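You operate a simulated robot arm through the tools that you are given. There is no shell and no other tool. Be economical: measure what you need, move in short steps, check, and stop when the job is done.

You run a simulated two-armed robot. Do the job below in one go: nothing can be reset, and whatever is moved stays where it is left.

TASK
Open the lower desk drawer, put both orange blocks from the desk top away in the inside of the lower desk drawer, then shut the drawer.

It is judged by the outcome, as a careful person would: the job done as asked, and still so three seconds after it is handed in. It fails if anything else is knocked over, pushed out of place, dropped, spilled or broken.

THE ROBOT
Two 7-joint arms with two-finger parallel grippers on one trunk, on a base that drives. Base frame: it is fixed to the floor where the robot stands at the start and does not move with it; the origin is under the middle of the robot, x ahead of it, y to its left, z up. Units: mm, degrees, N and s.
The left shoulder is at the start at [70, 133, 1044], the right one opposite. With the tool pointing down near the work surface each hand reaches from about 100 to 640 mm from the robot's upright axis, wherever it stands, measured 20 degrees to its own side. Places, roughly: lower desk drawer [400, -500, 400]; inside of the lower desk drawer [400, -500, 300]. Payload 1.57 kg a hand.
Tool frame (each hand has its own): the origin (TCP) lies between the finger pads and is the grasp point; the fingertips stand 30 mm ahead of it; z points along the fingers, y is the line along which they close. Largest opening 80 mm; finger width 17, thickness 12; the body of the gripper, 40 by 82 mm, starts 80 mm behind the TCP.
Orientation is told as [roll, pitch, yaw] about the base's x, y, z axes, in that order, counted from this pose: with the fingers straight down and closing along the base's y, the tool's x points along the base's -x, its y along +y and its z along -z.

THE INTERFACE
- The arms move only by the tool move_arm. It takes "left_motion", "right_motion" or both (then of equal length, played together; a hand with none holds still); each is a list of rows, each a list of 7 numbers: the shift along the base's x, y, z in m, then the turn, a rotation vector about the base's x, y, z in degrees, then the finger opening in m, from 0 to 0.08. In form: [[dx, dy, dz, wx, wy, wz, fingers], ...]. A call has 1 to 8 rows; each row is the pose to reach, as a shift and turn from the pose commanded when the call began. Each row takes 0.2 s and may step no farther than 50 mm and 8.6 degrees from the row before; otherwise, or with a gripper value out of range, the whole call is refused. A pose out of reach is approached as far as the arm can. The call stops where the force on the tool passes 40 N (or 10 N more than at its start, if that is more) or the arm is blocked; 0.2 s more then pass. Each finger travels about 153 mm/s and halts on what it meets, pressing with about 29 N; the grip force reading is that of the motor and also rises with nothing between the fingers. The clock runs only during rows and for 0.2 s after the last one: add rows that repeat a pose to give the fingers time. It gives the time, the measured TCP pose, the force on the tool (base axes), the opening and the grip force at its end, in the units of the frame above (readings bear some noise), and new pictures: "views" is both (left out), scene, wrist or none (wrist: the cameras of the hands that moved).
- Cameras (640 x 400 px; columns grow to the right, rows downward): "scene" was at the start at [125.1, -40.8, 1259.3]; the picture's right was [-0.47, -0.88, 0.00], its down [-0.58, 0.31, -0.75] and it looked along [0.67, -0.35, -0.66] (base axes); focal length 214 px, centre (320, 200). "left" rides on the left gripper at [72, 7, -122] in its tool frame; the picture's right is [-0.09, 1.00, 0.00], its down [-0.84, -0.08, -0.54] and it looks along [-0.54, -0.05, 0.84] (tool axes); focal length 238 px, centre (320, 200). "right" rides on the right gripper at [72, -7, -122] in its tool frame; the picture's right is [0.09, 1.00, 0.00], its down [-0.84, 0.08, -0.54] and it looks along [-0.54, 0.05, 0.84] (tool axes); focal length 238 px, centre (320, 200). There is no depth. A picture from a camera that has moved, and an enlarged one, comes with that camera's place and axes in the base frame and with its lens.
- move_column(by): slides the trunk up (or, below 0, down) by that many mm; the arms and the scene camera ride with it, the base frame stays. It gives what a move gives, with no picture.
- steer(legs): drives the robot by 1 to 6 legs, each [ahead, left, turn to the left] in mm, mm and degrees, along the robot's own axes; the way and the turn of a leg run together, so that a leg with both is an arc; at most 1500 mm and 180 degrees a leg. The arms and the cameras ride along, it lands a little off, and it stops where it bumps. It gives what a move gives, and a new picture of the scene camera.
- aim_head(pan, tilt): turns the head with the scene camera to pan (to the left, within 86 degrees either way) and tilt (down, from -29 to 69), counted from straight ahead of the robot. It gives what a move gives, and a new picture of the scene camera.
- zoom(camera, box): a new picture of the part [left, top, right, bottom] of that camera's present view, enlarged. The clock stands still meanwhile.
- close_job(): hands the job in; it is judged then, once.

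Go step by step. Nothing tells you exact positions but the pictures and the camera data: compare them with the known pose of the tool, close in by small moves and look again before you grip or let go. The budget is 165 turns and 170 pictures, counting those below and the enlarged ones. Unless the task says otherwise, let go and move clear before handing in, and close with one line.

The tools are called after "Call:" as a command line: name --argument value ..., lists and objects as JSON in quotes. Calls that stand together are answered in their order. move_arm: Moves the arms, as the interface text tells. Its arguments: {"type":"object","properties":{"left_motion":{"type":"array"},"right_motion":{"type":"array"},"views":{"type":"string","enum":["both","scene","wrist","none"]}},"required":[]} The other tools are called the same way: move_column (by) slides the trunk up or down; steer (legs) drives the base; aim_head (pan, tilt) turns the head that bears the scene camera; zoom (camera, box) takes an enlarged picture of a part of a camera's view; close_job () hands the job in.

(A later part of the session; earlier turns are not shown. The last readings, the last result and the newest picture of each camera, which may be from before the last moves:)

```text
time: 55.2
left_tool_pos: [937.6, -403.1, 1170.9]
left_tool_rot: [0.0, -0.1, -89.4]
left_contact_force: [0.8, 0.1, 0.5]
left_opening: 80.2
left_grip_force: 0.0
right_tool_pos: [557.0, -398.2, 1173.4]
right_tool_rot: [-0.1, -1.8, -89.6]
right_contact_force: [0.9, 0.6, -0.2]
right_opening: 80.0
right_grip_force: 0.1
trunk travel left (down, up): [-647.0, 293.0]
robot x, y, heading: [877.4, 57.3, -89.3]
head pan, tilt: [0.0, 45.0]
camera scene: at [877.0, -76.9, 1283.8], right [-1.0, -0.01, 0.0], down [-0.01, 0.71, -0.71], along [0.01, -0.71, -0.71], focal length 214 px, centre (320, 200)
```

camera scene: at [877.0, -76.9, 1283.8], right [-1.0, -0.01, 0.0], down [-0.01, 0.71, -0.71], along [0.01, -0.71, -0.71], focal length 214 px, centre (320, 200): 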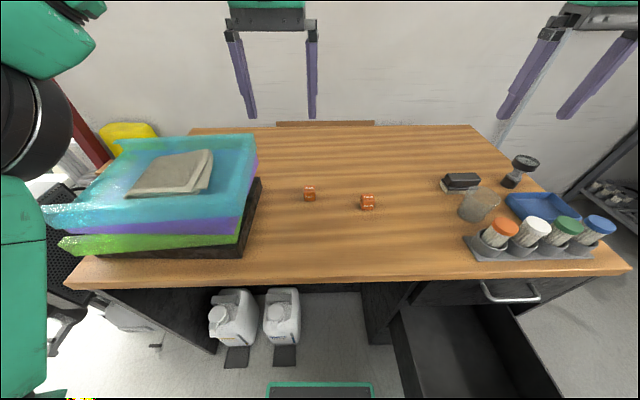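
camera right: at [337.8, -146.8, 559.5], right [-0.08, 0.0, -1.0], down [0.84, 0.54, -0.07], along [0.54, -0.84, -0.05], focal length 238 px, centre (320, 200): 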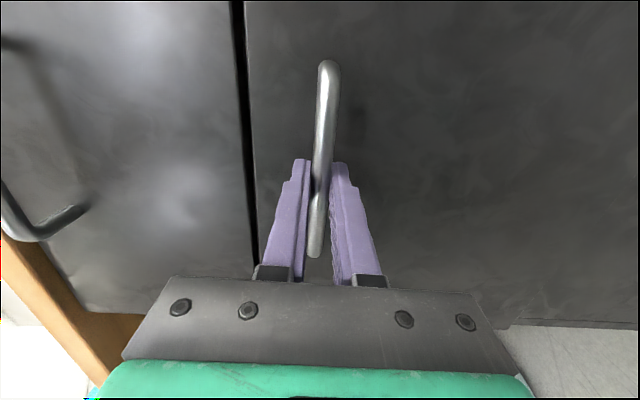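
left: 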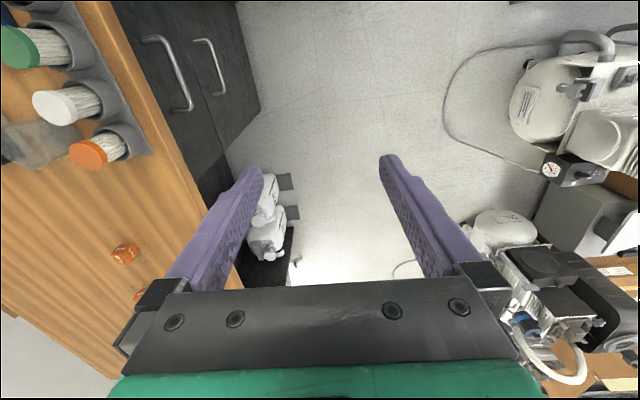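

The blocks are at about (912,-529) and (750,-497), each around 35 mm. I'll bring both hands over them.

Call:
move_arm --left_motion '[[-0.005, -0.02, -0.01, 0, 0, 0, 0.08], [-0.01, -0.04, -0.02, 0, 0, 0, 0.08], [-0.015, -0.06, -0.04, 0, 0, 0, 0.08], [-0.02, -0.08, -0.07, 0, 0, 0, 0.08], [-0.026, -0.1, -0.1, 0, 0, 0, 0.08], [-0.026, -0.12, -0.13, 0, 0, 0, 0.08], [-0.026, -0.126, -0.16, 0, 0, 0, 0.08], [-0.026, -0.126, -0.19, 0, 0, 0, 0.08]]' --right_motion '[[0.03, -0.02, -0.01, 0, 1.5, 0, 0.08], [0.06, -0.04, -0.02, 0, 1.5, 0, 0.08], [0.09, -0.06, -0.04, 0, 1.5, 0, 0.08], [0.12, -0.08, -0.07, 0, 1.5, 0, 0.08], [0.15, -0.099, -0.1, 0, 1.5, 0, 0.08], [0.18, -0.099, -0.13, 0, 1.5, 0, 0.08], [0.193, -0.099, -0.16, 0, 1.5, 0, 0.08], [0.193, -0.099, -0.19, 0, 1.5, 0, 0.08]]'

```text
time: 57.0
left_tool_pos: [915.2, -518.5, 977.7]
left_tool_rot: [0.1, -0.1, -89.4]
left_contact_force: [-0.1, -1.5, -1.1]
left_opening: 80.1
left_grip_force: 0.1
left hand out of reach, approached as far as the arm can: row 5, 6, 7, 8
right_tool_pos: [560.2, -477.9, 1097.2]
right_tool_rot: [-1.6, -1.6, -89.2]
right_contact_force: [-0.2, 0.2, 0.3]
right_opening: 80.1
right_grip_force: 0.1
right hand out of reach, approached as far as the arm can: row 1, 2, 3, 4, 5, 6, 7, 8
trunk travel left (down, up): [-647.0, 293.0]
robot x, y, heading: [874.5, 60.3, -89.5]
head pan, tilt: [0.0, 45.0]
camera scene: at [875.2, -76.8, 1283.8], right [-1.0, -0.01, 0.0], down [-0.01, 0.71, -0.71], along [0.01, -0.71, -0.71], focal length 214 px, centre (320, 200)
camera right: at [555.3, -401.6, 1216.0], right [0.99, 0.1, -0.03], down [0.1, -0.82, 0.56], along [0.04, -0.56, -0.82], focal length 238 px, centre (320, 200)
camera left: at [922.1, -444.9, 1098.1], right [1.0, -0.08, 0.0], down [-0.07, -0.84, 0.54], along [-0.04, -0.54, -0.84], focal length 238 px, centre (320, 200)
```

scene: 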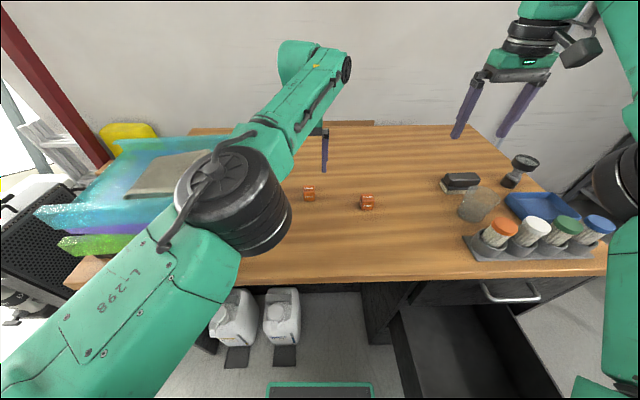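
right: 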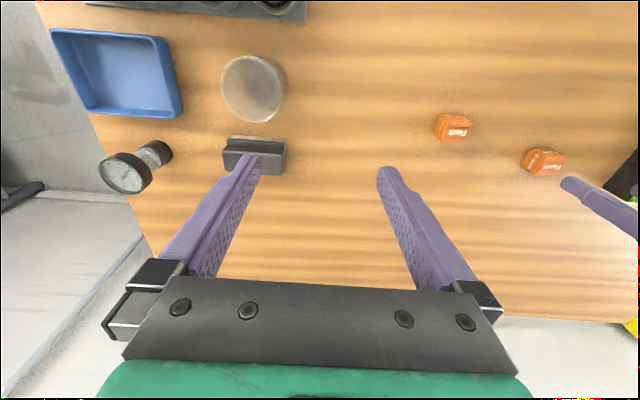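
left: 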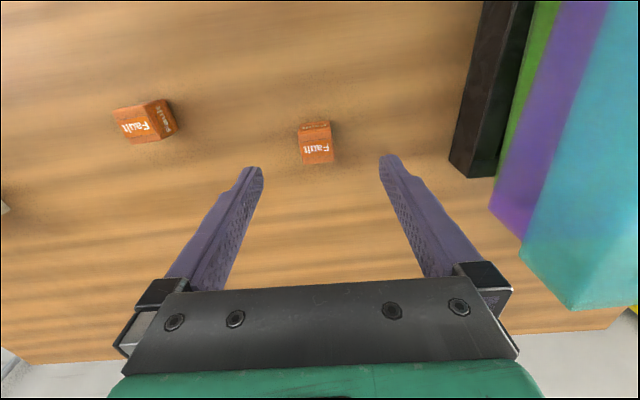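

The left hand is nearly over its block, but just at its reach limit, and the right arm is in an awkward posture. I'll use the left hand for both blocks and drive 50 mm closer first.

Call:
steer --legs '[[50, 0, 0]]'

Call:
move_arm --left_motion '[[0, 0.02, 0, 0, 0, 0, 0.08], [0, 0.04, 0, 0, 0, 0, 0.08], [-0.002, 0.05, -0.02, 0, 0, 0, 0.08], [-0.002, 0.05, -0.03, 0, 0, 0, 0.08]]'

```text
time: 58.0
left_tool_pos: [916.2, -566.8, 979.7]
left_tool_rot: [0.0, -0.2, -89.4]
left_contact_force: [0.1, -0.2, 0.3]
left_opening: 80.1
left_grip_force: 0.0
right_tool_pos: [562.3, -525.1, 1097.5]
right_tool_rot: [-1.7, -1.8, -89.3]
right_contact_force: [0.3, 1.8, 0.5]
right_opening: 80.1
right_grip_force: 0.0
trunk travel left (down, up): [-647.0, 293.0]
robot x, y, heading: [872.9, 4.9, -89.6]
head pan, tilt: [0.0, 45.0]
camera scene: at [877.5, -124.8, 1284.1], right [-1.0, -0.01, 0.0], down [-0.01, 0.71, -0.71], along [0.01, -0.71, -0.71], focal length 214 px, centre (320, 200)
```

scene: 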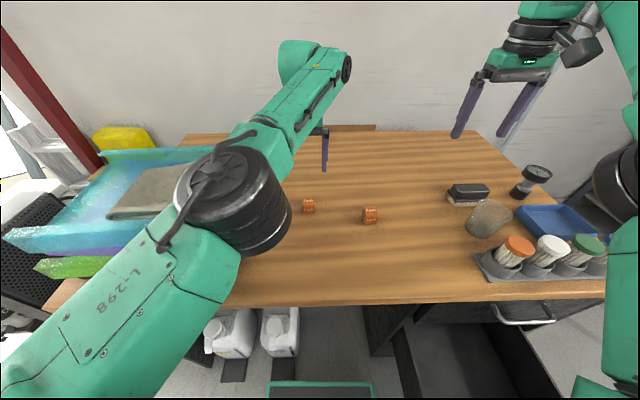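

```text
time: 59.0
left_tool_pos: [906.8, -566.8, 960.9]
left_tool_rot: [0.0, 0.0, -89.6]
left_contact_force: [0.0, -0.1, 0.1]
left_opening: 79.9
left_grip_force: 0.1
left hand out of reach, approached as far as the arm can: row 1, 2, 3, 4
right_tool_pos: [561.5, -527.9, 1096.8]
right_tool_rot: [-1.6, -1.7, -89.2]
right_contact_force: [-0.2, 0.5, -0.4]
right_opening: 80.1
right_grip_force: 0.0
trunk travel left (down, up): [-647.0, 293.0]
robot x, y, heading: [877.4, 3.5, -89.4]
head pan, tilt: [0.0, 45.0]
camera scene: at [877.8, -127.4, 1283.7], right [-1.0, -0.01, 0.0], down [-0.01, 0.71, -0.71], along [0.01, -0.71, -0.71], focal length 214 px, centre (320, 200)
camera left: at [913.9, -494.2, 1081.4], right [1.0, -0.08, 0.0], down [-0.07, -0.84, 0.54], along [-0.05, -0.54, -0.84], focal length 238 px, centre (320, 200)
```

scene: 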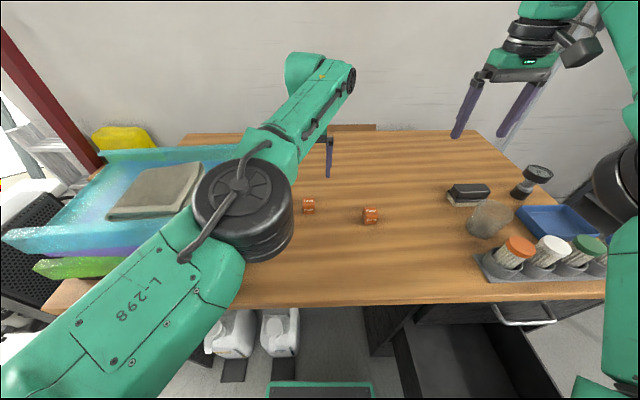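
left: 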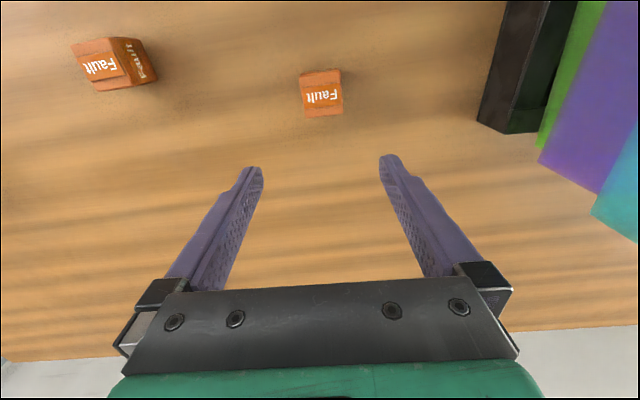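

Both arms reach poorly near the robot's centre line; they prefer about 20° to their own side. I'll back off, tuck the left arm, and stand further left so the right hand takes both blocks from its good zone.

Call:
steer --legs '[[-150, 0, 0]]'

Call:
move_arm --left_motion '[[0.01, 0.01, 0.04, 0, 0, 0, 0.08], [0.02, 0.03, 0.08, 0, 0, 0, 0.08], [0.03, 0.05, 0.12, 0, 0, 0, 0.08], [0.04, 0.08, 0.16, 0, 0, 0, 0.08], [0.05, 0.11, 0.19, 0, 0, 0, 0.08], [0.06, 0.14, 0.22, 0, 0, 0, 0.08], [0.06, 0.17, 0.22, 0, 0, 0, 0.08], [0.06, 0.2, 0.22, 0, 0, 0, 0.08]]' --views "scene"

```text
time: 60.3
left_tool_pos: [904.6, -418.2, 960.2]
left_tool_rot: [0.0, 0.1, -89.6]
left_contact_force: [-1.2, 0.0, 1.2]
left_opening: 80.1
left_grip_force: 0.1
right_tool_pos: [560.0, -377.9, 1096.7]
right_tool_rot: [-1.6, -1.5, -89.3]
right_contact_force: [0.5, 0.2, -0.4]
right_opening: 79.9
right_grip_force: 0.1
trunk travel left (down, up): [-647.0, 293.0]
robot x, y, heading: [875.4, 156.7, -89.6]
head pan, tilt: [0.0, 45.0]
camera scene: at [875.9, 21.7, 1283.5], right [-1.0, -0.01, 0.0], down [-0.01, 0.71, -0.71], along [0.01, -0.71, -0.71], focal length 214 px, centre (320, 200)
```

scene: 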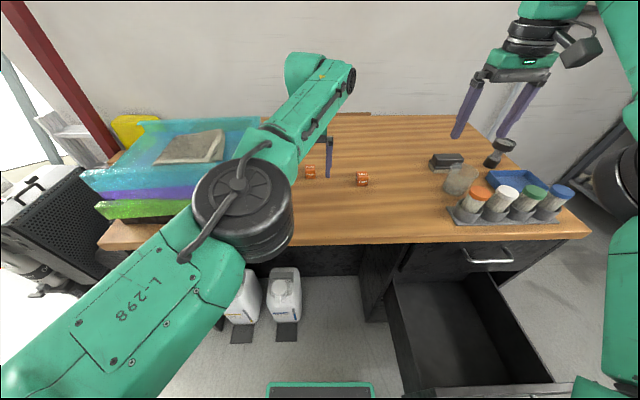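

```text
refused: row 4 steps farther than a row can; nothing moved
```

One step was slightly too long, so I'll repeat it with smaller steps.

Call:
move_arm --left_motion '[[0.01, 0.01, 0.03, 0, 0, 0, 0.08], [0.02, 0.03, 0.06, 0, 0, 0, 0.08], [0.03, 0.05, 0.09, 0, 0, 0, 0.08], [0.04, 0.07, 0.12, 0, 0, 0, 0.08], [0.05, 0.1, 0.15, 0, 0, 0, 0.08], [0.06, 0.13, 0.18, 0, 0, 0, 0.08], [0.06, 0.16, 0.2, 0, 0, 0, 0.08], [0.06, 0.2, 0.22, 0, 0, 0, 0.08]]' --views "scene"

```text
time: 62.1
left_tool_pos: [982.8, -233.3, 1227.7]
left_tool_rot: [-10.3, -3.6, -82.6]
left_contact_force: [1.0, 4.5, -6.3]
left_opening: 80.1
left_grip_force: 0.0
left hand out of reach, approached as far as the arm can: row 1, 2, 3, 4, 5, 6, 7
right_tool_pos: [564.2, -367.1, 1104.3]
right_tool_rot: [-1.9, -2.3, -89.5]
right_contact_force: [-0.3, 0.6, 1.1]
right_opening: 79.9
right_grip_force: 0.1
trunk travel left (down, up): [-647.0, 293.0]
robot x, y, heading: [873.8, 154.5, -89.4]
head pan, tilt: [0.0, 45.0]
camera scene: at [882.9, 34.3, 1284.8], right [-1.0, -0.01, 0.01], down [-0.01, 0.7, -0.71], along [0.0, -0.71, -0.7], focal length 214 px, centre (320, 200)
```

scene: 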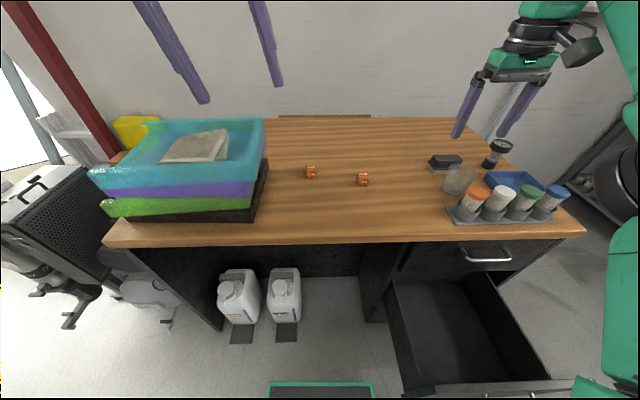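

The left arm folded against the body a little, so I'll ease it forward to a relaxed pose like the one it started in.

Call:
move_arm --left_motion '[[0.01, -0.02, 0, 0, 0, 0, 0.08], [0.02, -0.04, 0, 0, 0, 0, 0.08], [0.03, -0.06, 0, 0, 0, 0, 0.08], [0.04, -0.08, 0, 0, 0, 0, 0.08], [0.04, -0.08, 0, 0, 0, 0, 0.08]]' --views "scene"

```text
time: 63.3
left_tool_pos: [1007.4, -294.7, 1177.7]
left_tool_rot: [-0.1, 0.0, -89.6]
left_contact_force: [-0.4, 1.0, 0.0]
left_opening: 80.1
left_grip_force: 0.1
right_tool_pos: [561.2, -375.7, 1097.9]
right_tool_rot: [-1.6, -1.6, -89.3]
right_contact_force: [0.4, 0.2, -0.2]
right_opening: 80.3
right_grip_force: 0.2
trunk travel left (down, up): [-647.0, 293.0]
robot x, y, heading: [875.7, 154.9, -90.1]
head pan, tilt: [0.0, 45.0]
camera scene: at [877.2, 24.1, 1283.8], right [-1.0, -0.01, 0.0], down [-0.01, 0.71, -0.71], along [0.0, -0.71, -0.71], focal length 214 px, centre (320, 200)
```

scene: 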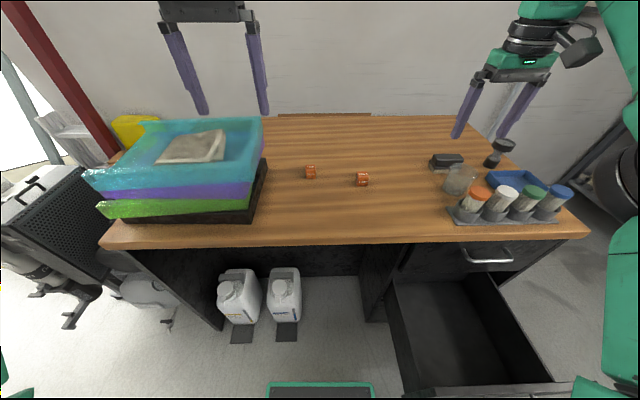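

The left arm is relaxed now. I'll move the right hand's commanded pose back out to its feasible zone so it tracks properly again.

Call:
move_arm --right_motion '[[-0.03, 0, 0.025, 0, 0, 0, 0.08], [-0.06, 0, 0.05, 0, 0, 0, 0.08], [-0.09, 0, 0.075, 0, 0, 0, 0.08], [-0.12, 0, 0.1, 0, 0, 0, 0.08], [-0.15, 0, 0.12, 0, 0, 0, 0.08], [-0.17, 0, 0.12, 0, 0, 0, 0.08]]' --views "none"

```text
time: 64.7
left_tool_pos: [1005.6, -297.0, 1179.0]
left_tool_rot: [0.0, 0.0, -89.7]
left_contact_force: [0.0, -0.4, 0.9]
left_opening: 80.3
left_grip_force: 0.1
right_tool_pos: [486.1, -341.9, 1138.1]
right_tool_rot: [-1.6, -1.8, -89.3]
right_contact_force: [-0.4, 0.3, -0.1]
right_opening: 80.0
right_grip_force: 0.1
right hand out of reach, approached as far as the arm can: row 1, 2, 3, 4, 5, 6
trunk travel left (down, up): [-647.0, 293.0]
robot x, y, heading: [875.7, 155.8, -89.8]
head pan, tilt: [0.0, 45.0]
```

Call:
move_arm --right_motion '[[0, 0.02, 0.01, 0, 0, 0, 0.08], [0, 0.04, 0.02, 0, 0, 0, 0.08], [0, 0.06, 0.03, 0, 0, 0, 0.08], [0, 0.08, 0.03, 0, 0, 0, 0.08], [0, 0.1, 0.03, 0, 0, 0, 0.08], [0, 0.12, 0.03, 0, 0, 0, 0.08]]' --views "both"

```text
time: 66.1
left_tool_pos: [1006.2, -295.5, 1178.6]
left_tool_rot: [0.1, 0.1, -89.6]
left_contact_force: [0.4, 0.5, 0.5]
left_opening: 80.2
left_grip_force: 0.0
right_tool_pos: [483.1, -216.5, 1171.5]
right_tool_rot: [-1.7, -1.9, -89.5]
right_contact_force: [0.4, -0.3, -0.4]
right_opening: 79.8
right_grip_force: 0.0
trunk travel left (down, up): [-647.0, 293.0]
robot x, y, heading: [874.4, 156.7, -89.7]
head pan, tilt: [0.0, 45.0]
camera scene: at [876.0, 24.4, 1283.8], right [-1.0, -0.01, 0.0], down [-0.01, 0.71, -0.71], along [0.01, -0.71, -0.71], focal length 214 px, centre (320, 200)
camera right: at [478.0, -138.9, 1290.7], right [0.99, 0.1, -0.03], down [0.1, -0.82, 0.57], along [0.03, -0.56, -0.82], focal length 238 px, centre (320, 200)
```

scene: 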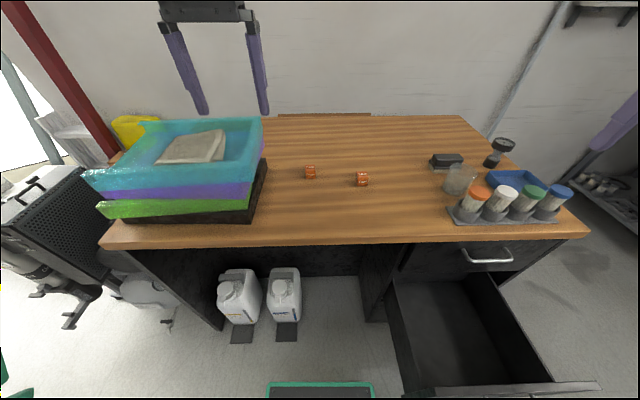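
right: 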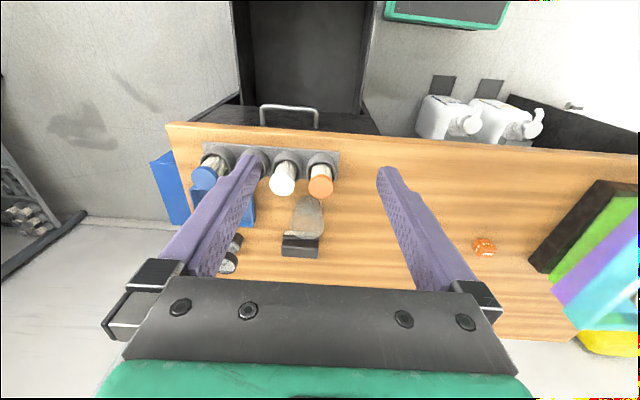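

The right arm tracks properly again here. I'll lower it to working height in this open space and test its reach.

Call:
move_arm --right_motion '[[0.0, 0, -0.03, 0, 1.8, 0, 0.08], [0, 0, -0.06, 0, 1.8, 0, 0.08], [0, 0, -0.09, 0, 1.8, 0, 0.08], [0, 0, -0.12, 0, 1.8, 0, 0.08], [0.0, 0, -0.15, 0, 1.8, 0, 0.08], [0.0, 0, -0.18, 0, 1.8, 0, 0.08], [0.0, 0, -0.2, 0, 1.8, 0, 0.08]]' --views "none"

Call:
move_arm --right_motion '[[0.03, 0, 0, 0, 0, 0, 0.08], [0.06, 0, 0, 0, 0, 0, 0.08], [0.09, 0, 0, 0, 0, 0, 0.08], [0.12, 0, 0, 0, 0, 0, 0.08]]' --views "scene"

```text
time: 67.7
left_tool_pos: [1006.2, -297.0, 1178.5]
left_tool_rot: [0.0, 0.0, -89.7]
left_contact_force: [0.4, -0.9, 0.6]
left_opening: 80.1
left_grip_force: 0.0
right_tool_pos: [482.2, -214.5, 970.7]
right_tool_rot: [-3.4, -1.7, -89.3]
right_contact_force: [0.6, -0.2, 0.4]
right_opening: 80.1
right_grip_force: 0.0
trunk travel left (down, up): [-647.0, 293.0]
robot x, y, heading: [877.9, 157.2, -89.4]
head pan, tilt: [0.0, 45.0]
```

```text
time: 68.7
left_tool_pos: [1007.0, -295.6, 1178.4]
left_tool_rot: [0.0, 0.0, -89.6]
left_contact_force: [0.6, 0.2, 0.0]
left_opening: 79.9
left_grip_force: 0.0
right_tool_pos: [523.9, -217.9, 971.4]
right_tool_rot: [-3.3, -1.8, -89.1]
right_contact_force: [-0.5, 0.6, -0.2]
right_opening: 80.1
right_grip_force: 0.0
right hand out of reach, approached as far as the arm can: row 2, 3, 4
trunk travel left (down, up): [-647.0, 293.0]
robot x, y, heading: [874.7, 152.8, -89.6]
head pan, tilt: [0.0, 45.0]
camera scene: at [876.9, 23.2, 1283.7], right [-1.0, -0.01, 0.0], down [-0.01, 0.71, -0.71], along [0.0, -0.71, -0.71], focal length 214 px, centre (320, 200)
```

scene: 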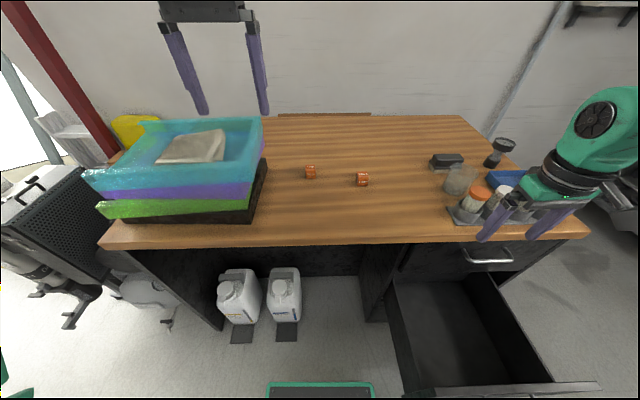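

The right arm won't come inward in this posture. I'll raise the column so the shoulders are well above the hands, and test again.

Call:
move_column --by 280

Call:
move_arm --right_motion '[[0.01, 0, -0.04, 0, 0, 0, 0.08], [0.02, 0, -0.08, 0, 0, 0, 0.08], [0.03, 0, -0.12, 0, 0, 0, 0.08], [0.04, 0, -0.16, 0, 0, 0, 0.08], [0.05, 0, -0.2, 0, 0, 0, 0.08], [0.06, 0, -0.24, 0, 0, 0, 0.08], [0.08, 0, -0.26, 0, 0, 0, 0.08], [0.1, 0, -0.26, 0, 0, 0, 0.08]]' --views "scene"

```text
time: 71.6
left_tool_pos: [1006.2, -296.4, 1458.3]
left_tool_rot: [0.0, 0.0, -89.6]
left_contact_force: [0.5, -0.5, 0.2]
left_opening: 80.0
left_grip_force: 0.0
right_tool_pos: [523.4, -216.3, 1250.6]
right_tool_rot: [-3.2, -1.7, -89.2]
right_contact_force: [-0.3, 0.7, 0.2]
right_opening: 79.8
right_grip_force: 0.1
trunk travel left (down, up): [-927.0, 13.0]
robot x, y, heading: [875.4, 155.8, -89.4]
head pan, tilt: [0.0, 45.0]
```

```text
time: 73.4
left_tool_pos: [1006.1, -296.2, 1459.5]
left_tool_rot: [0.0, -0.1, -89.6]
left_contact_force: [-0.2, 0.0, 0.3]
left_opening: 80.0
left_grip_force: 0.1
right_tool_pos: [560.0, -215.2, 984.2]
right_tool_rot: [-1.1, -1.9, -88.8]
right_contact_force: [0.3, 1.6, -0.9]
right_opening: 80.1
right_grip_force: 0.0
right hand out of reach, approached as far as the arm can: row 1, 2, 3, 4, 5, 6, 7, 8
trunk travel left (down, up): [-927.0, 13.0]
robot x, y, heading: [874.4, 154.2, -89.4]
head pan, tilt: [0.0, 45.0]
camera scene: at [876.3, 23.8, 1563.8], right [-1.0, -0.01, 0.0], down [-0.01, 0.71, -0.71], along [0.01, -0.71, -0.71], focal length 214 px, centre (320, 200)
```

scene: 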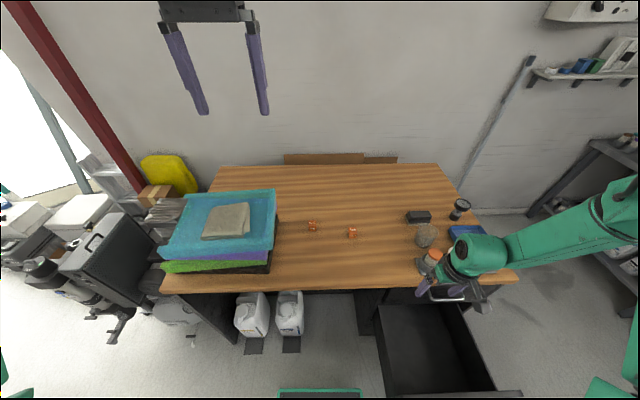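

The right elbow has swung far outward, so I'll lift that hand clear again. At the same time I'll test bringing the left hand down under the raised shoulder.

Call:
move_arm --right_motion '[[-0.02, 0, 0.04, 0, 0, 0, 0.08], [-0.04, 0, 0.08, 0, 0, 0, 0.08], [-0.06, 0, 0.12, 0, 0, 0, 0.08], [-0.08, 0, 0.16, 0, 0, 0, 0.08], [-0.1, 0, 0.2, 0, 0, 0, 0.08], [-0.12, 0, 0.22, 0, 0, 0, 0.08], [-0.14, 0, 0.22, 0, 0, 0, 0.08], [-0.16, 0, 0.22, 0, 0, 0, 0.08]]' --left_motion '[[-0.01, 0, -0.04, 0, 0, 0, 0.08], [-0.02, 0, -0.08, 0, 0, 0, 0.08], [-0.03, 0, -0.12, 0, 0, 0, 0.08], [-0.04, 0, -0.16, 0, 0, 0, 0.08], [-0.05, 0, -0.2, 0, 0, 0, 0.08], [-0.06, 0, -0.24, 0, 0, 0, 0.08], [-0.06, 0, -0.28, 0, 0, 0, 0.08], [-0.06, 0, -0.32, 0, 0, 0, 0.08]]' --views "scene"

```text
time: 75.2
left_tool_pos: [944.3, -295.5, 1138.1]
left_tool_rot: [0.0, 0.1, -89.5]
left_contact_force: [-0.1, -0.2, -0.2]
left_opening: 80.0
left_grip_force: 0.2
right_tool_pos: [401.5, -216.8, 1203.6]
right_tool_rot: [-3.1, -1.6, -89.1]
right_contact_force: [0.4, -0.6, 0.3]
right_opening: 80.1
right_grip_force: 0.1
trunk travel left (down, up): [-927.0, 13.0]
robot x, y, heading: [873.8, 155.5, -89.6]
head pan, tilt: [0.0, 45.0]
camera scene: at [875.5, 22.6, 1563.7], right [-1.0, -0.01, 0.0], down [0.0, 0.71, -0.71], along [0.01, -0.71, -0.71], focal length 214 px, centre (320, 200)
```

scene: 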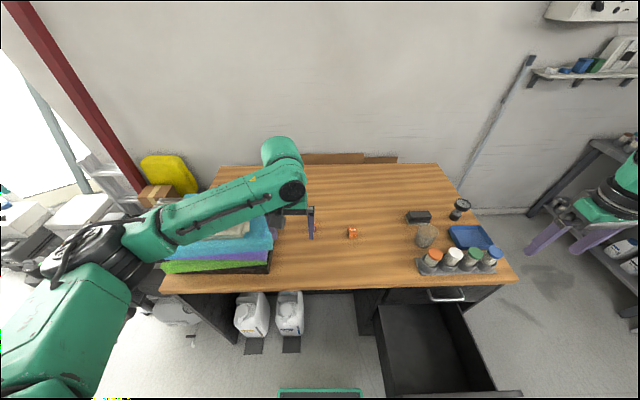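

The left arm works here, but its forearm would pass too close over the tray stack. The right hand reaches well about 40° to its own side, so I'll turn the robot's heading instead. First I'll put the arms and column at suitable heights.

Call:
move_arm --left_motion '[[0, 0, 0.045, 0, 0, 0, 0.08], [0, 0, 0.09, 0, 0, 0, 0.08], [0, 0, 0.135, 0, 0, 0, 0.08], [0, 0, 0.18, 0, 0, 0, 0.08], [0, 0, 0.225, 0, 0, 0, 0.08], [0, 0, 0.27, 0, 0, 0, 0.08], [0, 0, 0.3, 0, 0, 0, 0.08]]' --right_motion '[[0.02, 0, 0, 0, 0, 0, 0.08], [0.04, 0, 0, 0, 0, 0, 0.08], [0.06, 0, 0, 0, 0, 0, 0.08], [0.08, 0, 0, 0, 0, 0, 0.08], [0.09, 0, 0, 0, 0, 0, 0.08], [0.09, 0, 0, 0, 0, 0, 0.08], [0.09, 0, 0, 0, 0, 0, 0.08]]' --views "none"

Call:
move_column --by -190

Call:
steer --legs '[[0, 70, 0], [0, 0, 22]]'

```text
time: 76.8
left_tool_pos: [944.7, -294.9, 1439.1]
left_tool_rot: [0.1, 0.0, -89.7]
left_contact_force: [0.4, -0.2, -0.1]
left_opening: 80.4
left_grip_force: 0.1
right_tool_pos: [490.2, -216.2, 1204.7]
right_tool_rot: [-3.1, -1.7, -89.1]
right_contact_force: [-0.5, 0.3, -0.9]
right_opening: 79.8
right_grip_force: 0.0
trunk travel left (down, up): [-927.0, 13.0]
robot x, y, heading: [872.9, 151.4, -89.5]
head pan, tilt: [0.0, 45.0]
```

```text
time: 78.8
left_tool_pos: [945.5, -295.7, 1248.5]
left_tool_rot: [-0.1, 0.0, -89.6]
left_contact_force: [-0.2, -0.2, 0.6]
left_opening: 80.1
left_grip_force: 0.0
right_tool_pos: [490.7, -216.8, 1014.9]
right_tool_rot: [-3.2, -1.7, -89.1]
right_contact_force: [-0.4, 0.2, -0.8]
right_opening: 80.0
right_grip_force: 0.1
trunk travel left (down, up): [-737.0, 203.0]
robot x, y, heading: [873.9, 156.0, -89.8]
head pan, tilt: [0.0, 45.0]
```

```text
time: 81.0
left_tool_pos: [1178.4, -236.4, 1248.5]
left_tool_rot: [0.1, 0.0, -67.6]
left_contact_force: [0.0, 0.7, 0.6]
left_opening: 80.2
left_grip_force: 0.1
right_tool_pos: [728.4, -332.5, 1015.7]
right_tool_rot: [-3.1, -1.7, -67.2]
right_contact_force: [0.0, 0.3, 0.7]
right_opening: 79.9
right_grip_force: 0.0
trunk travel left (down, up): [-737.0, 203.0]
robot x, y, heading: [942.1, 156.5, -67.6]
head pan, tilt: [0.0, 45.0]
camera scene: at [994.3, 33.4, 1373.7], right [-0.93, -0.38, 0.0], down [-0.27, 0.65, -0.71], along [0.27, -0.65, -0.71], focal length 214 px, centre (320, 200)
```

scene: 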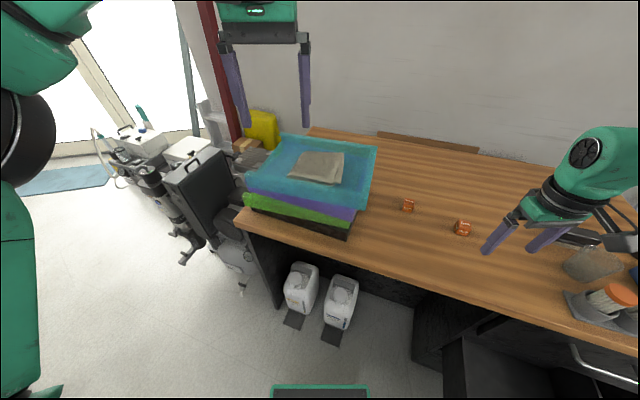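

The right hand is near the blocks. I'll drive a bit closer and then bring it over the nearer block, straightening its orientation.

Call:
steer --legs '[[100, -42, 0]]'

Call:
move_arm --right_motion '[[0, 0, 0, 0.7, -0.6, -5.5, 0.08], [0, 0, 0, 1.4, -1.1, -11, 0.08], [0.005, -0.013, 0, 2.1, -1.7, -16.5, 0.08], [0.01, -0.026, 0, 2.8, -2.2, -22, 0.08], [0.015, -0.039, 0, 2.8, -2.2, -22, 0.08], [0.022, -0.055, 0, 2.8, -2.2, -22, 0.08], [0.022, -0.055, -0.03, 2.8, -2.2, -22, 0.08]]'

```text
time: 82.2
left_tool_pos: [1179.5, -342.3, 1248.7]
left_tool_rot: [0.0, -0.2, -67.7]
left_contact_force: [0.1, 0.6, 0.2]
left_opening: 80.0
left_grip_force: 0.1
right_tool_pos: [728.1, -440.1, 1015.8]
right_tool_rot: [-3.3, -1.8, -67.2]
right_contact_force: [0.6, 0.6, 0.9]
right_opening: 80.2
right_grip_force: 0.0
trunk travel left (down, up): [-737.0, 203.0]
robot x, y, heading: [945.4, 46.3, -67.6]
head pan, tilt: [0.0, 45.0]
camera scene: at [995.3, -73.3, 1374.0], right [-0.93, -0.38, 0.0], down [-0.27, 0.65, -0.71], along [0.27, -0.66, -0.71], focal length 214 px, centre (320, 200)
```

scene: 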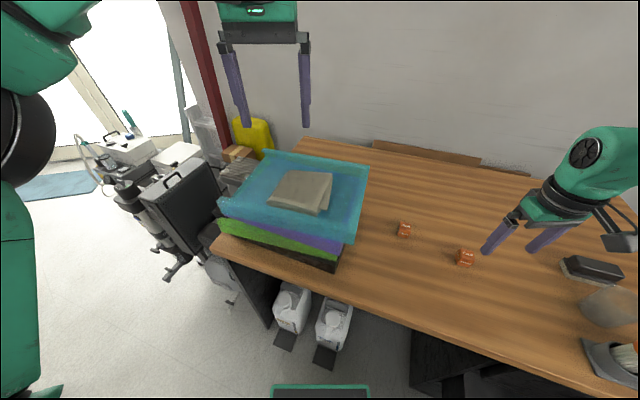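

```text
time: 83.8
left_tool_pos: [1180.0, -345.1, 1248.0]
left_tool_rot: [-0.1, 0.0, -67.8]
left_contact_force: [-0.1, 0.5, -0.3]
left_opening: 79.8
left_grip_force: 0.1
right_tool_pos: [719.3, -509.7, 975.4]
right_tool_rot: [0.2, 0.6, -88.8]
right_contact_force: [-0.4, 0.4, 1.2]
right_opening: 80.0
right_grip_force: 0.1
right hand out of reach, approached as far as the arm can: row 2, 3, 4, 5, 6, 7
trunk travel left (down, up): [-737.0, 203.0]
robot x, y, heading: [944.3, 49.4, -68.0]
head pan, tilt: [0.0, 45.0]
camera scene: at [995.1, -76.5, 1373.6], right [-0.93, -0.38, 0.0], down [-0.27, 0.65, -0.71], along [0.27, -0.65, -0.71], focal length 214 px, centre (320, 200)
camera right: at [710.7, -438.6, 1098.0], right [0.99, 0.11, 0.0], down [0.09, -0.84, 0.53], along [0.06, -0.53, -0.85], focal length 238 px, centre (320, 200)
```

scene: 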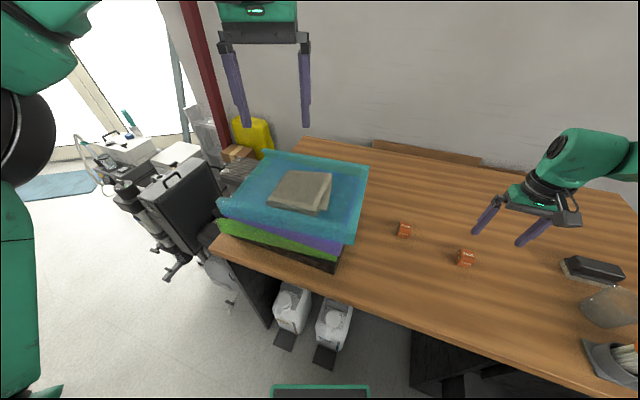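
right: 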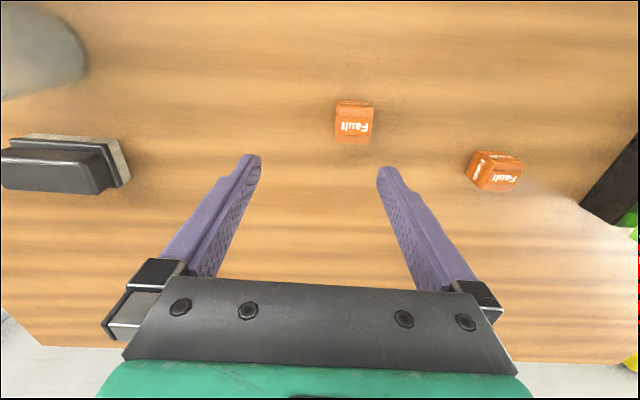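

The block is at (750,-494) while the hand is at (719,-510), limited inward. I'll drive sideways to correct that, then lower in steps.

Call:
steer --legs '[[0, 34, 0]]'

Call:
move_arm --right_motion '[[-0.01, -0.005, -0.01, 0, 0, 0, 0.08], [-0.02, -0.01, -0.02, 0, 0, 0, 0.08], [-0.031, -0.015, -0.03, 0, 0, 0, 0.08], [-0.031, -0.015, -0.04, 0, 0, 0, 0.08]]' --views "wrist"

```text
time: 84.7
left_tool_pos: [1203.2, -335.2, 1249.0]
left_tool_rot: [0.3, 0.0, -67.7]
left_contact_force: [-1.9, 0.2, 0.2]
left_opening: 80.1
left_grip_force: 0.1
right_tool_pos: [746.4, -497.1, 973.8]
right_tool_rot: [0.5, 0.9, -88.9]
right_contact_force: [-0.9, 0.5, 0.5]
right_opening: 80.1
right_grip_force: 0.1
trunk travel left (down, up): [-737.0, 203.0]
robot x, y, heading: [975.7, 57.8, -67.6]
head pan, tilt: [0.0, 45.0]
camera scene: at [1019.3, -65.6, 1373.7], right [-0.93, -0.38, -0.01], down [-0.26, 0.66, -0.71], along [0.27, -0.65, -0.71], focal length 214 px, centre (320, 200)
```

scene: 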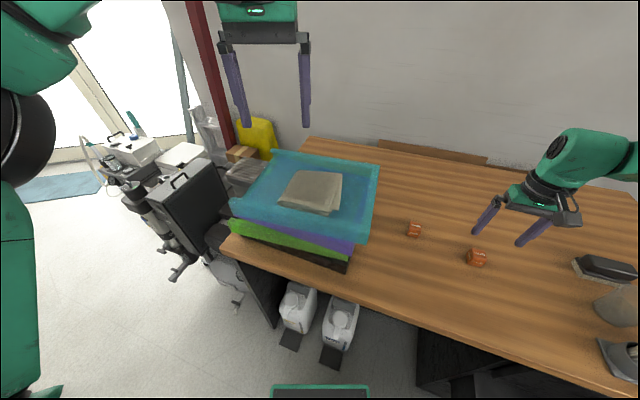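

```text
time: 85.7
left_tool_pos: [1210.1, -333.0, 1249.2]
left_tool_rot: [0.0, 0.1, -67.7]
left_contact_force: [-0.4, 0.0, 0.0]
left_opening: 80.0
left_grip_force: 0.1
right_tool_pos: [719.2, -510.3, 936.1]
right_tool_rot: [0.2, 0.8, -88.8]
right_contact_force: [-0.2, -0.2, -0.1]
right_opening: 79.9
right_grip_force: 0.0
trunk travel left (down, up): [-737.0, 203.0]
robot x, y, heading: [976.7, 60.4, -67.5]
head pan, tilt: [0.0, 45.0]
camera right: at [710.2, -440.0, 1059.0], right [0.99, 0.11, 0.0], down [0.09, -0.84, 0.53], along [0.06, -0.53, -0.85], focal length 238 px, centre (320, 200)
```

right: 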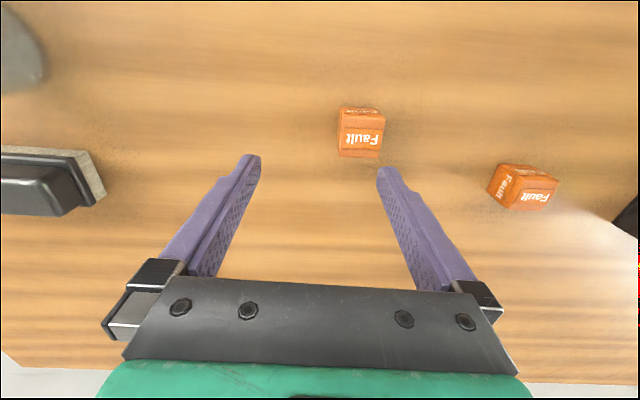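

That shift was real, so the commanded pose does follow the measured one. Moving back over the block.

Call:
move_arm --right_motion '[[0.015, 0.008, 0, 0, 0, 0, 0.08], [0.031, 0.016, 0, 0, 0, 0, 0.08], [0.031, 0.016, -0.01, 0, 0, 0, 0.08]]' --views "wrist"

```text
time: 86.5
left_tool_pos: [1208.5, -332.6, 1248.1]
left_tool_rot: [0.2, -0.1, -67.7]
left_contact_force: [-0.6, -1.0, 0.4]
left_opening: 80.1
left_grip_force: 0.0
right_tool_pos: [749.5, -495.5, 925.2]
right_tool_rot: [0.2, 0.7, -88.8]
right_contact_force: [-0.2, 0.0, 0.0]
right_opening: 80.1
right_grip_force: 0.0
trunk travel left (down, up): [-737.0, 203.0]
robot x, y, heading: [974.0, 60.7, -67.5]
head pan, tilt: [0.0, 45.0]
camera right: at [740.6, -424.8, 1048.0], right [0.99, 0.11, 0.0], down [0.09, -0.84, 0.53], along [0.06, -0.53, -0.85], focal length 238 px, centre (320, 200)
```

right: 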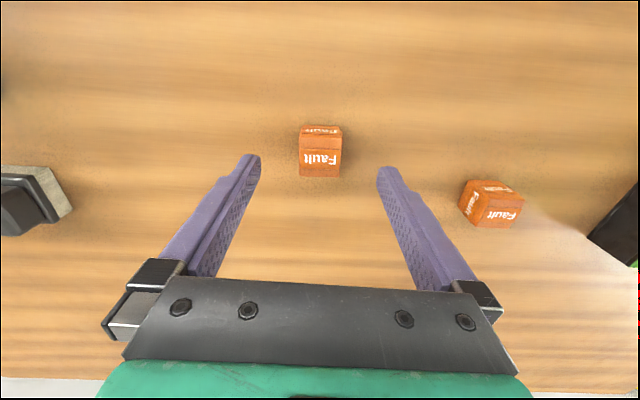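

Centred over the block. I'll lower until the fingertips are just above the desk (TCP z≈882).

Call:
move_arm --right_motion '[[0, 0, -0.02, 0, 0, 0, 0.08], [0, 0, -0.035, 0, 0, 0, 0.08], [0, 0, -0.044, 0, 0, 0, 0.08], [0, 0, -0.044, 0, 0, 0, 0.08]]' --views "wrist"

```text
time: 87.5
left_tool_pos: [1209.7, -332.9, 1249.3]
left_tool_rot: [0.0, 0.0, -67.7]
left_contact_force: [-0.1, 0.0, -0.7]
left_opening: 80.0
left_grip_force: 0.1
right_tool_pos: [749.9, -495.0, 880.2]
right_tool_rot: [0.2, 0.7, -88.8]
right_contact_force: [0.0, -0.1, 0.1]
right_opening: 79.9
right_grip_force: 0.1
trunk travel left (down, up): [-737.0, 203.0]
robot x, y, heading: [975.9, 64.7, -67.6]
head pan, tilt: [0.0, 45.0]
camera right: at [741.7, -423.6, 1003.0], right [0.99, 0.11, 0.0], down [0.09, -0.84, 0.53], along [0.06, -0.53, -0.85], focal length 238 px, centre (320, 200)
```

right: 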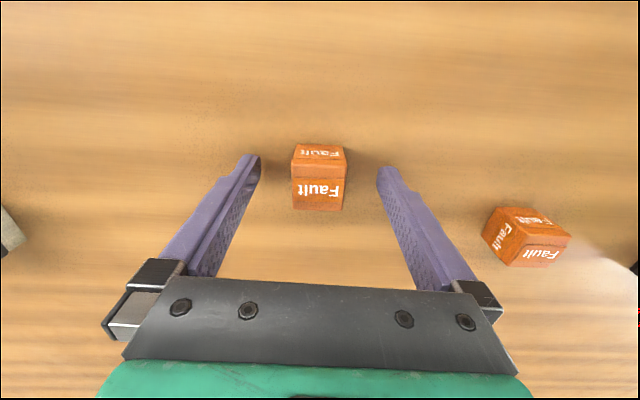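

The block sits between the fingers. Closing and lifting.

Call:
move_arm --right_motion '[[0, 0, 0, 0, 0, 0, 0.05], [0, 0, 0, 0, 0, 0, 0.02], [0, 0, 0, 0, 0, 0, 0.02], [0, 0, 0, 0, 0, 0, 0.02], [0, 0, 0.03, 0, 0, 0, 0.02], [0, 0, 0.06, 0, 0, 0, 0.02], [0, 0, 0.09, 0, 0, 0, 0.02]]' --views "wrist"

```text
time: 89.1
left_tool_pos: [1209.6, -332.4, 1249.2]
left_tool_rot: [0.1, 0.0, -67.7]
left_contact_force: [-0.2, 0.2, 0.2]
left_opening: 79.7
left_grip_force: 0.1
right_tool_pos: [751.2, -494.3, 972.6]
right_tool_rot: [0.2, 0.8, -88.8]
right_contact_force: [-0.4, -1.2, -0.5]
right_opening: 30.9
right_grip_force: 28.9
trunk travel left (down, up): [-737.0, 203.0]
robot x, y, heading: [973.6, 58.8, -67.6]
head pan, tilt: [0.0, 45.0]
camera right: at [742.1, -423.0, 1095.1], right [0.99, 0.11, 0.0], down [0.09, -0.84, 0.53], along [0.06, -0.53, -0.85], focal length 238 px, centre (320, 200)
```

right: 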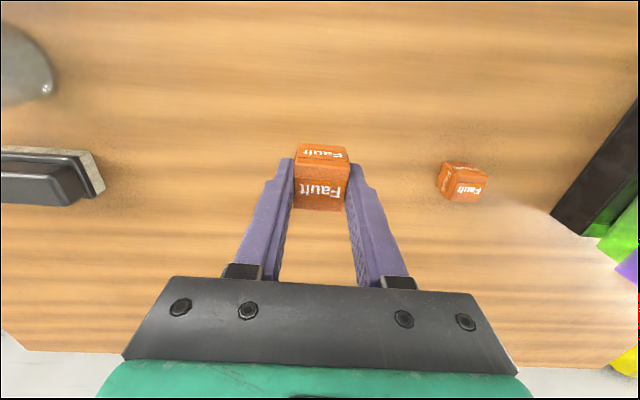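

The block is held with an opening of 31 mm. Next I'll back away from the desk and swing so the hand hangs over the open drawer.

Call:
steer --legs '[[-200, 0, 0], [0, 0, -22], [-33, -61, 0]]'

Call:
aim_head --pan -40 --tilt 50

Call:
zoom --camera "right" --box '[0, 0, 640, 400]'

```text
time: 92.4
left_tool_pos: [912.7, -174.9, 1248.0]
left_tool_rot: [-0.2, 0.0, -89.8]
left_contact_force: [0.1, 0.6, 0.3]
left_opening: 80.2
left_grip_force: 0.0
right_tool_pos: [425.6, -152.2, 972.6]
right_tool_rot: [0.0, 0.7, -111.0]
right_contact_force: [0.0, 0.2, -0.3]
right_opening: 30.7
right_grip_force: 29.3
trunk travel left (down, up): [-737.0, 203.0]
robot x, y, heading: [836.9, 280.8, -90.0]
head pan, tilt: [0.0, 45.0]
camera scene: at [845.0, 142.7, 1373.4], right [-1.0, 0.0, 0.0], down [-0.01, 0.71, -0.71], along [0.0, -0.71, -0.71], focal length 214 px, centre (320, 200)
```

scene: 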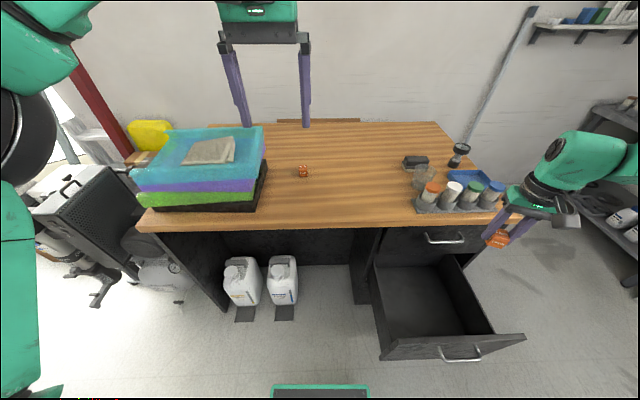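

```text
time: 93.5
left_tool_pos: [910.1, -174.2, 1247.4]
left_tool_rot: [-0.1, 0.0, -89.9]
left_contact_force: [0.1, 0.4, -0.1]
left_opening: 79.8
left_grip_force: 0.1
right_tool_pos: [423.5, -151.7, 973.5]
right_tool_rot: [0.2, 0.6, -110.9]
right_contact_force: [0.0, -0.5, -0.1]
right_opening: 30.8
right_grip_force: 29.0
trunk travel left (down, up): [-737.0, 203.0]
robot x, y, heading: [839.2, 278.1, -89.8]
head pan, tilt: [-40.0, 50.0]
camera scene: at [791.5, 166.8, 1366.8], right [-0.77, 0.64, 0.0], down [0.49, 0.59, -0.64], along [-0.41, -0.49, -0.77], focal length 214 px, centre (320, 200)
```

scene: 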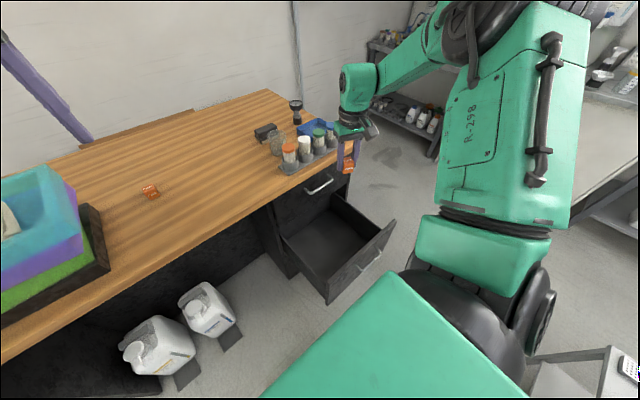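

```text
1.00 times, centred on (320, 200) of right
camera zoom: at [441.4, -82.7, 1094.8], right [0.96, -0.27, 0.0], down [-0.23, -0.82, 0.53], along [-0.14, -0.51, -0.85], focal length 238 px, centre (320, 200)
```

zoom: 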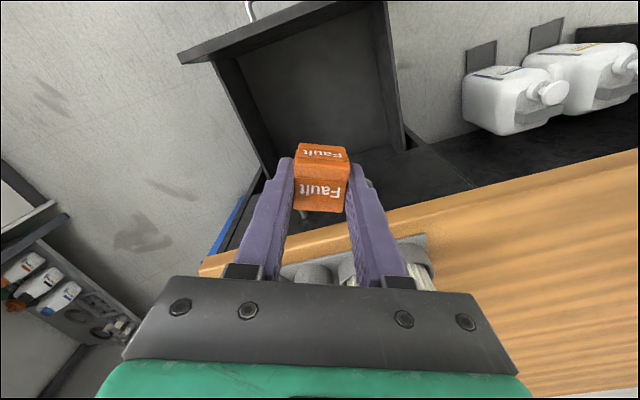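

The hand is over the open drawer, at about (424,-152). I'll zoom in to judge the drawer's floor depth and walls.

Call:
zoom --camera "scene" --box '[250, 150, 410, 310]'

Call:
zoom --camera "right" --box '[170, 0, 490, 200]'

```text
2.50 times, centred on (330, 230) of scene
camera zoom: at [791.5, 166.8, 1366.8], right [-0.77, 0.64, 0.0], down [0.49, 0.59, -0.64], along [-0.41, -0.49, -0.77], focal length 536 px, centre (295, 125)
```

zoom: 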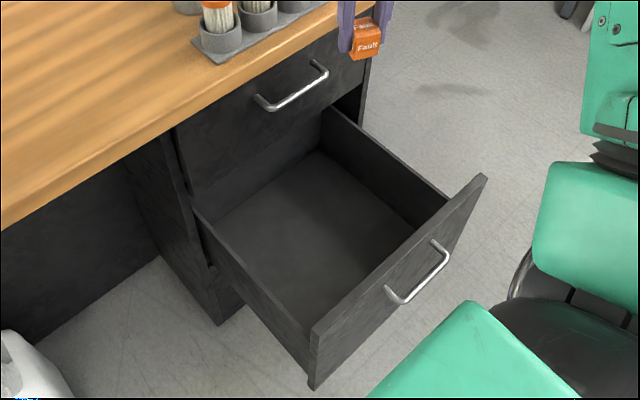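

```text
2.00 times, centred on (330, 100) of right
camera zoom: at [441.4, -82.7, 1094.8], right [0.96, -0.27, 0.0], down [-0.23, -0.82, 0.53], along [-0.14, -0.51, -0.85], focal length 477 px, centre (300, 400)
```

zoom: 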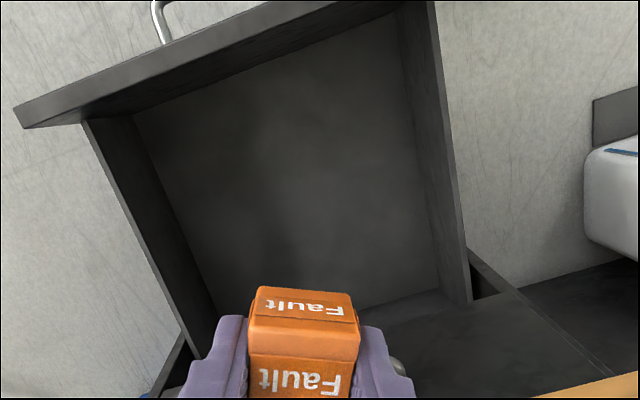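

The drawer box is shallow, with its rim at z≈550 and its floor at roughly z≈410. I'll shift the hand slightly toward the drawer's west half, lower with the column, and finish carefully with the arm.

Call:
move_arm --right_motion '[[-0.025, 0.01, 0, 0, 0, 0, 0.02], [-0.05, 0.022, 0, 0, 0, 0, 0.02]]' --views "none"

Call:
move_column --by -380

Call:
move_arm --right_motion '[[0, 0, 0, 0, 0, 0, 0.02]]'

```text
time: 94.1
left_tool_pos: [907.3, -173.0, 1247.5]
left_tool_rot: [-0.1, 0.0, -89.8]
left_contact_force: [-0.2, 0.1, 0.3]
left_opening: 80.2
left_grip_force: 0.0
right_tool_pos: [373.1, -129.5, 973.3]
right_tool_rot: [0.3, 0.7, -110.9]
right_contact_force: [-0.3, -0.5, -0.6]
right_opening: 30.7
right_grip_force: 29.4
trunk travel left (down, up): [-737.0, 203.0]
robot x, y, heading: [839.8, 280.1, -90.0]
head pan, tilt: [-40.0, 50.0]
```

```text
time: 97.8
left_tool_pos: [908.9, -175.3, 867.8]
left_tool_rot: [0.0, 0.0, -89.8]
left_contact_force: [0.2, 0.1, 0.1]
left_opening: 80.0
left_grip_force: 0.1
right_tool_pos: [372.5, -129.4, 592.9]
right_tool_rot: [0.1, 0.7, -110.9]
right_contact_force: [-1.0, -0.2, -1.1]
right_opening: 30.7
right_grip_force: 29.1
trunk travel left (down, up): [-357.0, 583.0]
robot x, y, heading: [839.7, 277.2, -89.9]
head pan, tilt: [-40.0, 50.0]
```

```text
time: 98.2
left_tool_pos: [907.9, -173.8, 868.5]
left_tool_rot: [0.0, 0.0, -89.8]
left_contact_force: [-0.1, -0.2, 0.2]
left_opening: 80.0
left_grip_force: 0.1
right_tool_pos: [372.4, -129.5, 593.9]
right_tool_rot: [0.2, 0.7, -110.9]
right_contact_force: [-0.8, 0.1, 0.0]
right_opening: 30.7
right_grip_force: 28.8
trunk travel left (down, up): [-357.0, 583.0]
robot x, y, heading: [839.5, 277.5, -90.0]
head pan, tilt: [-40.0, 50.0]
camera scene: at [790.5, 167.5, 986.8], right [-0.77, 0.64, 0.0], down [0.49, 0.59, -0.64], along [-0.41, -0.49, -0.77], focal length 214 px, centre (320, 200)
camera right: at [390.3, -60.3, 715.6], right [0.96, -0.27, 0.0], down [-0.23, -0.81, 0.53], along [-0.14, -0.51, -0.85], focal length 238 px, centre (320, 200)
```

scene: 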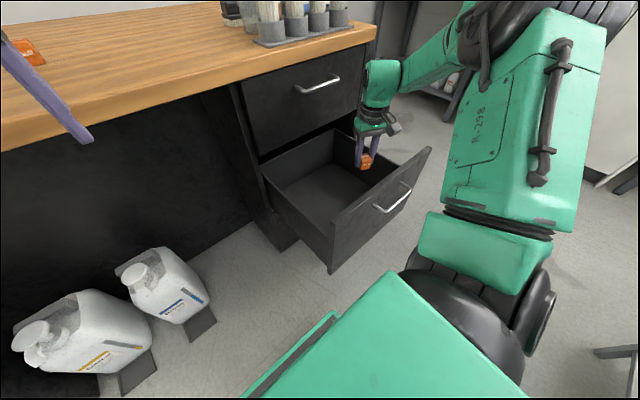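
right: 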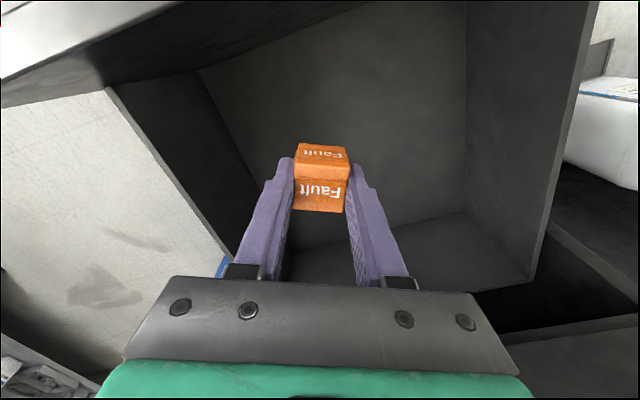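

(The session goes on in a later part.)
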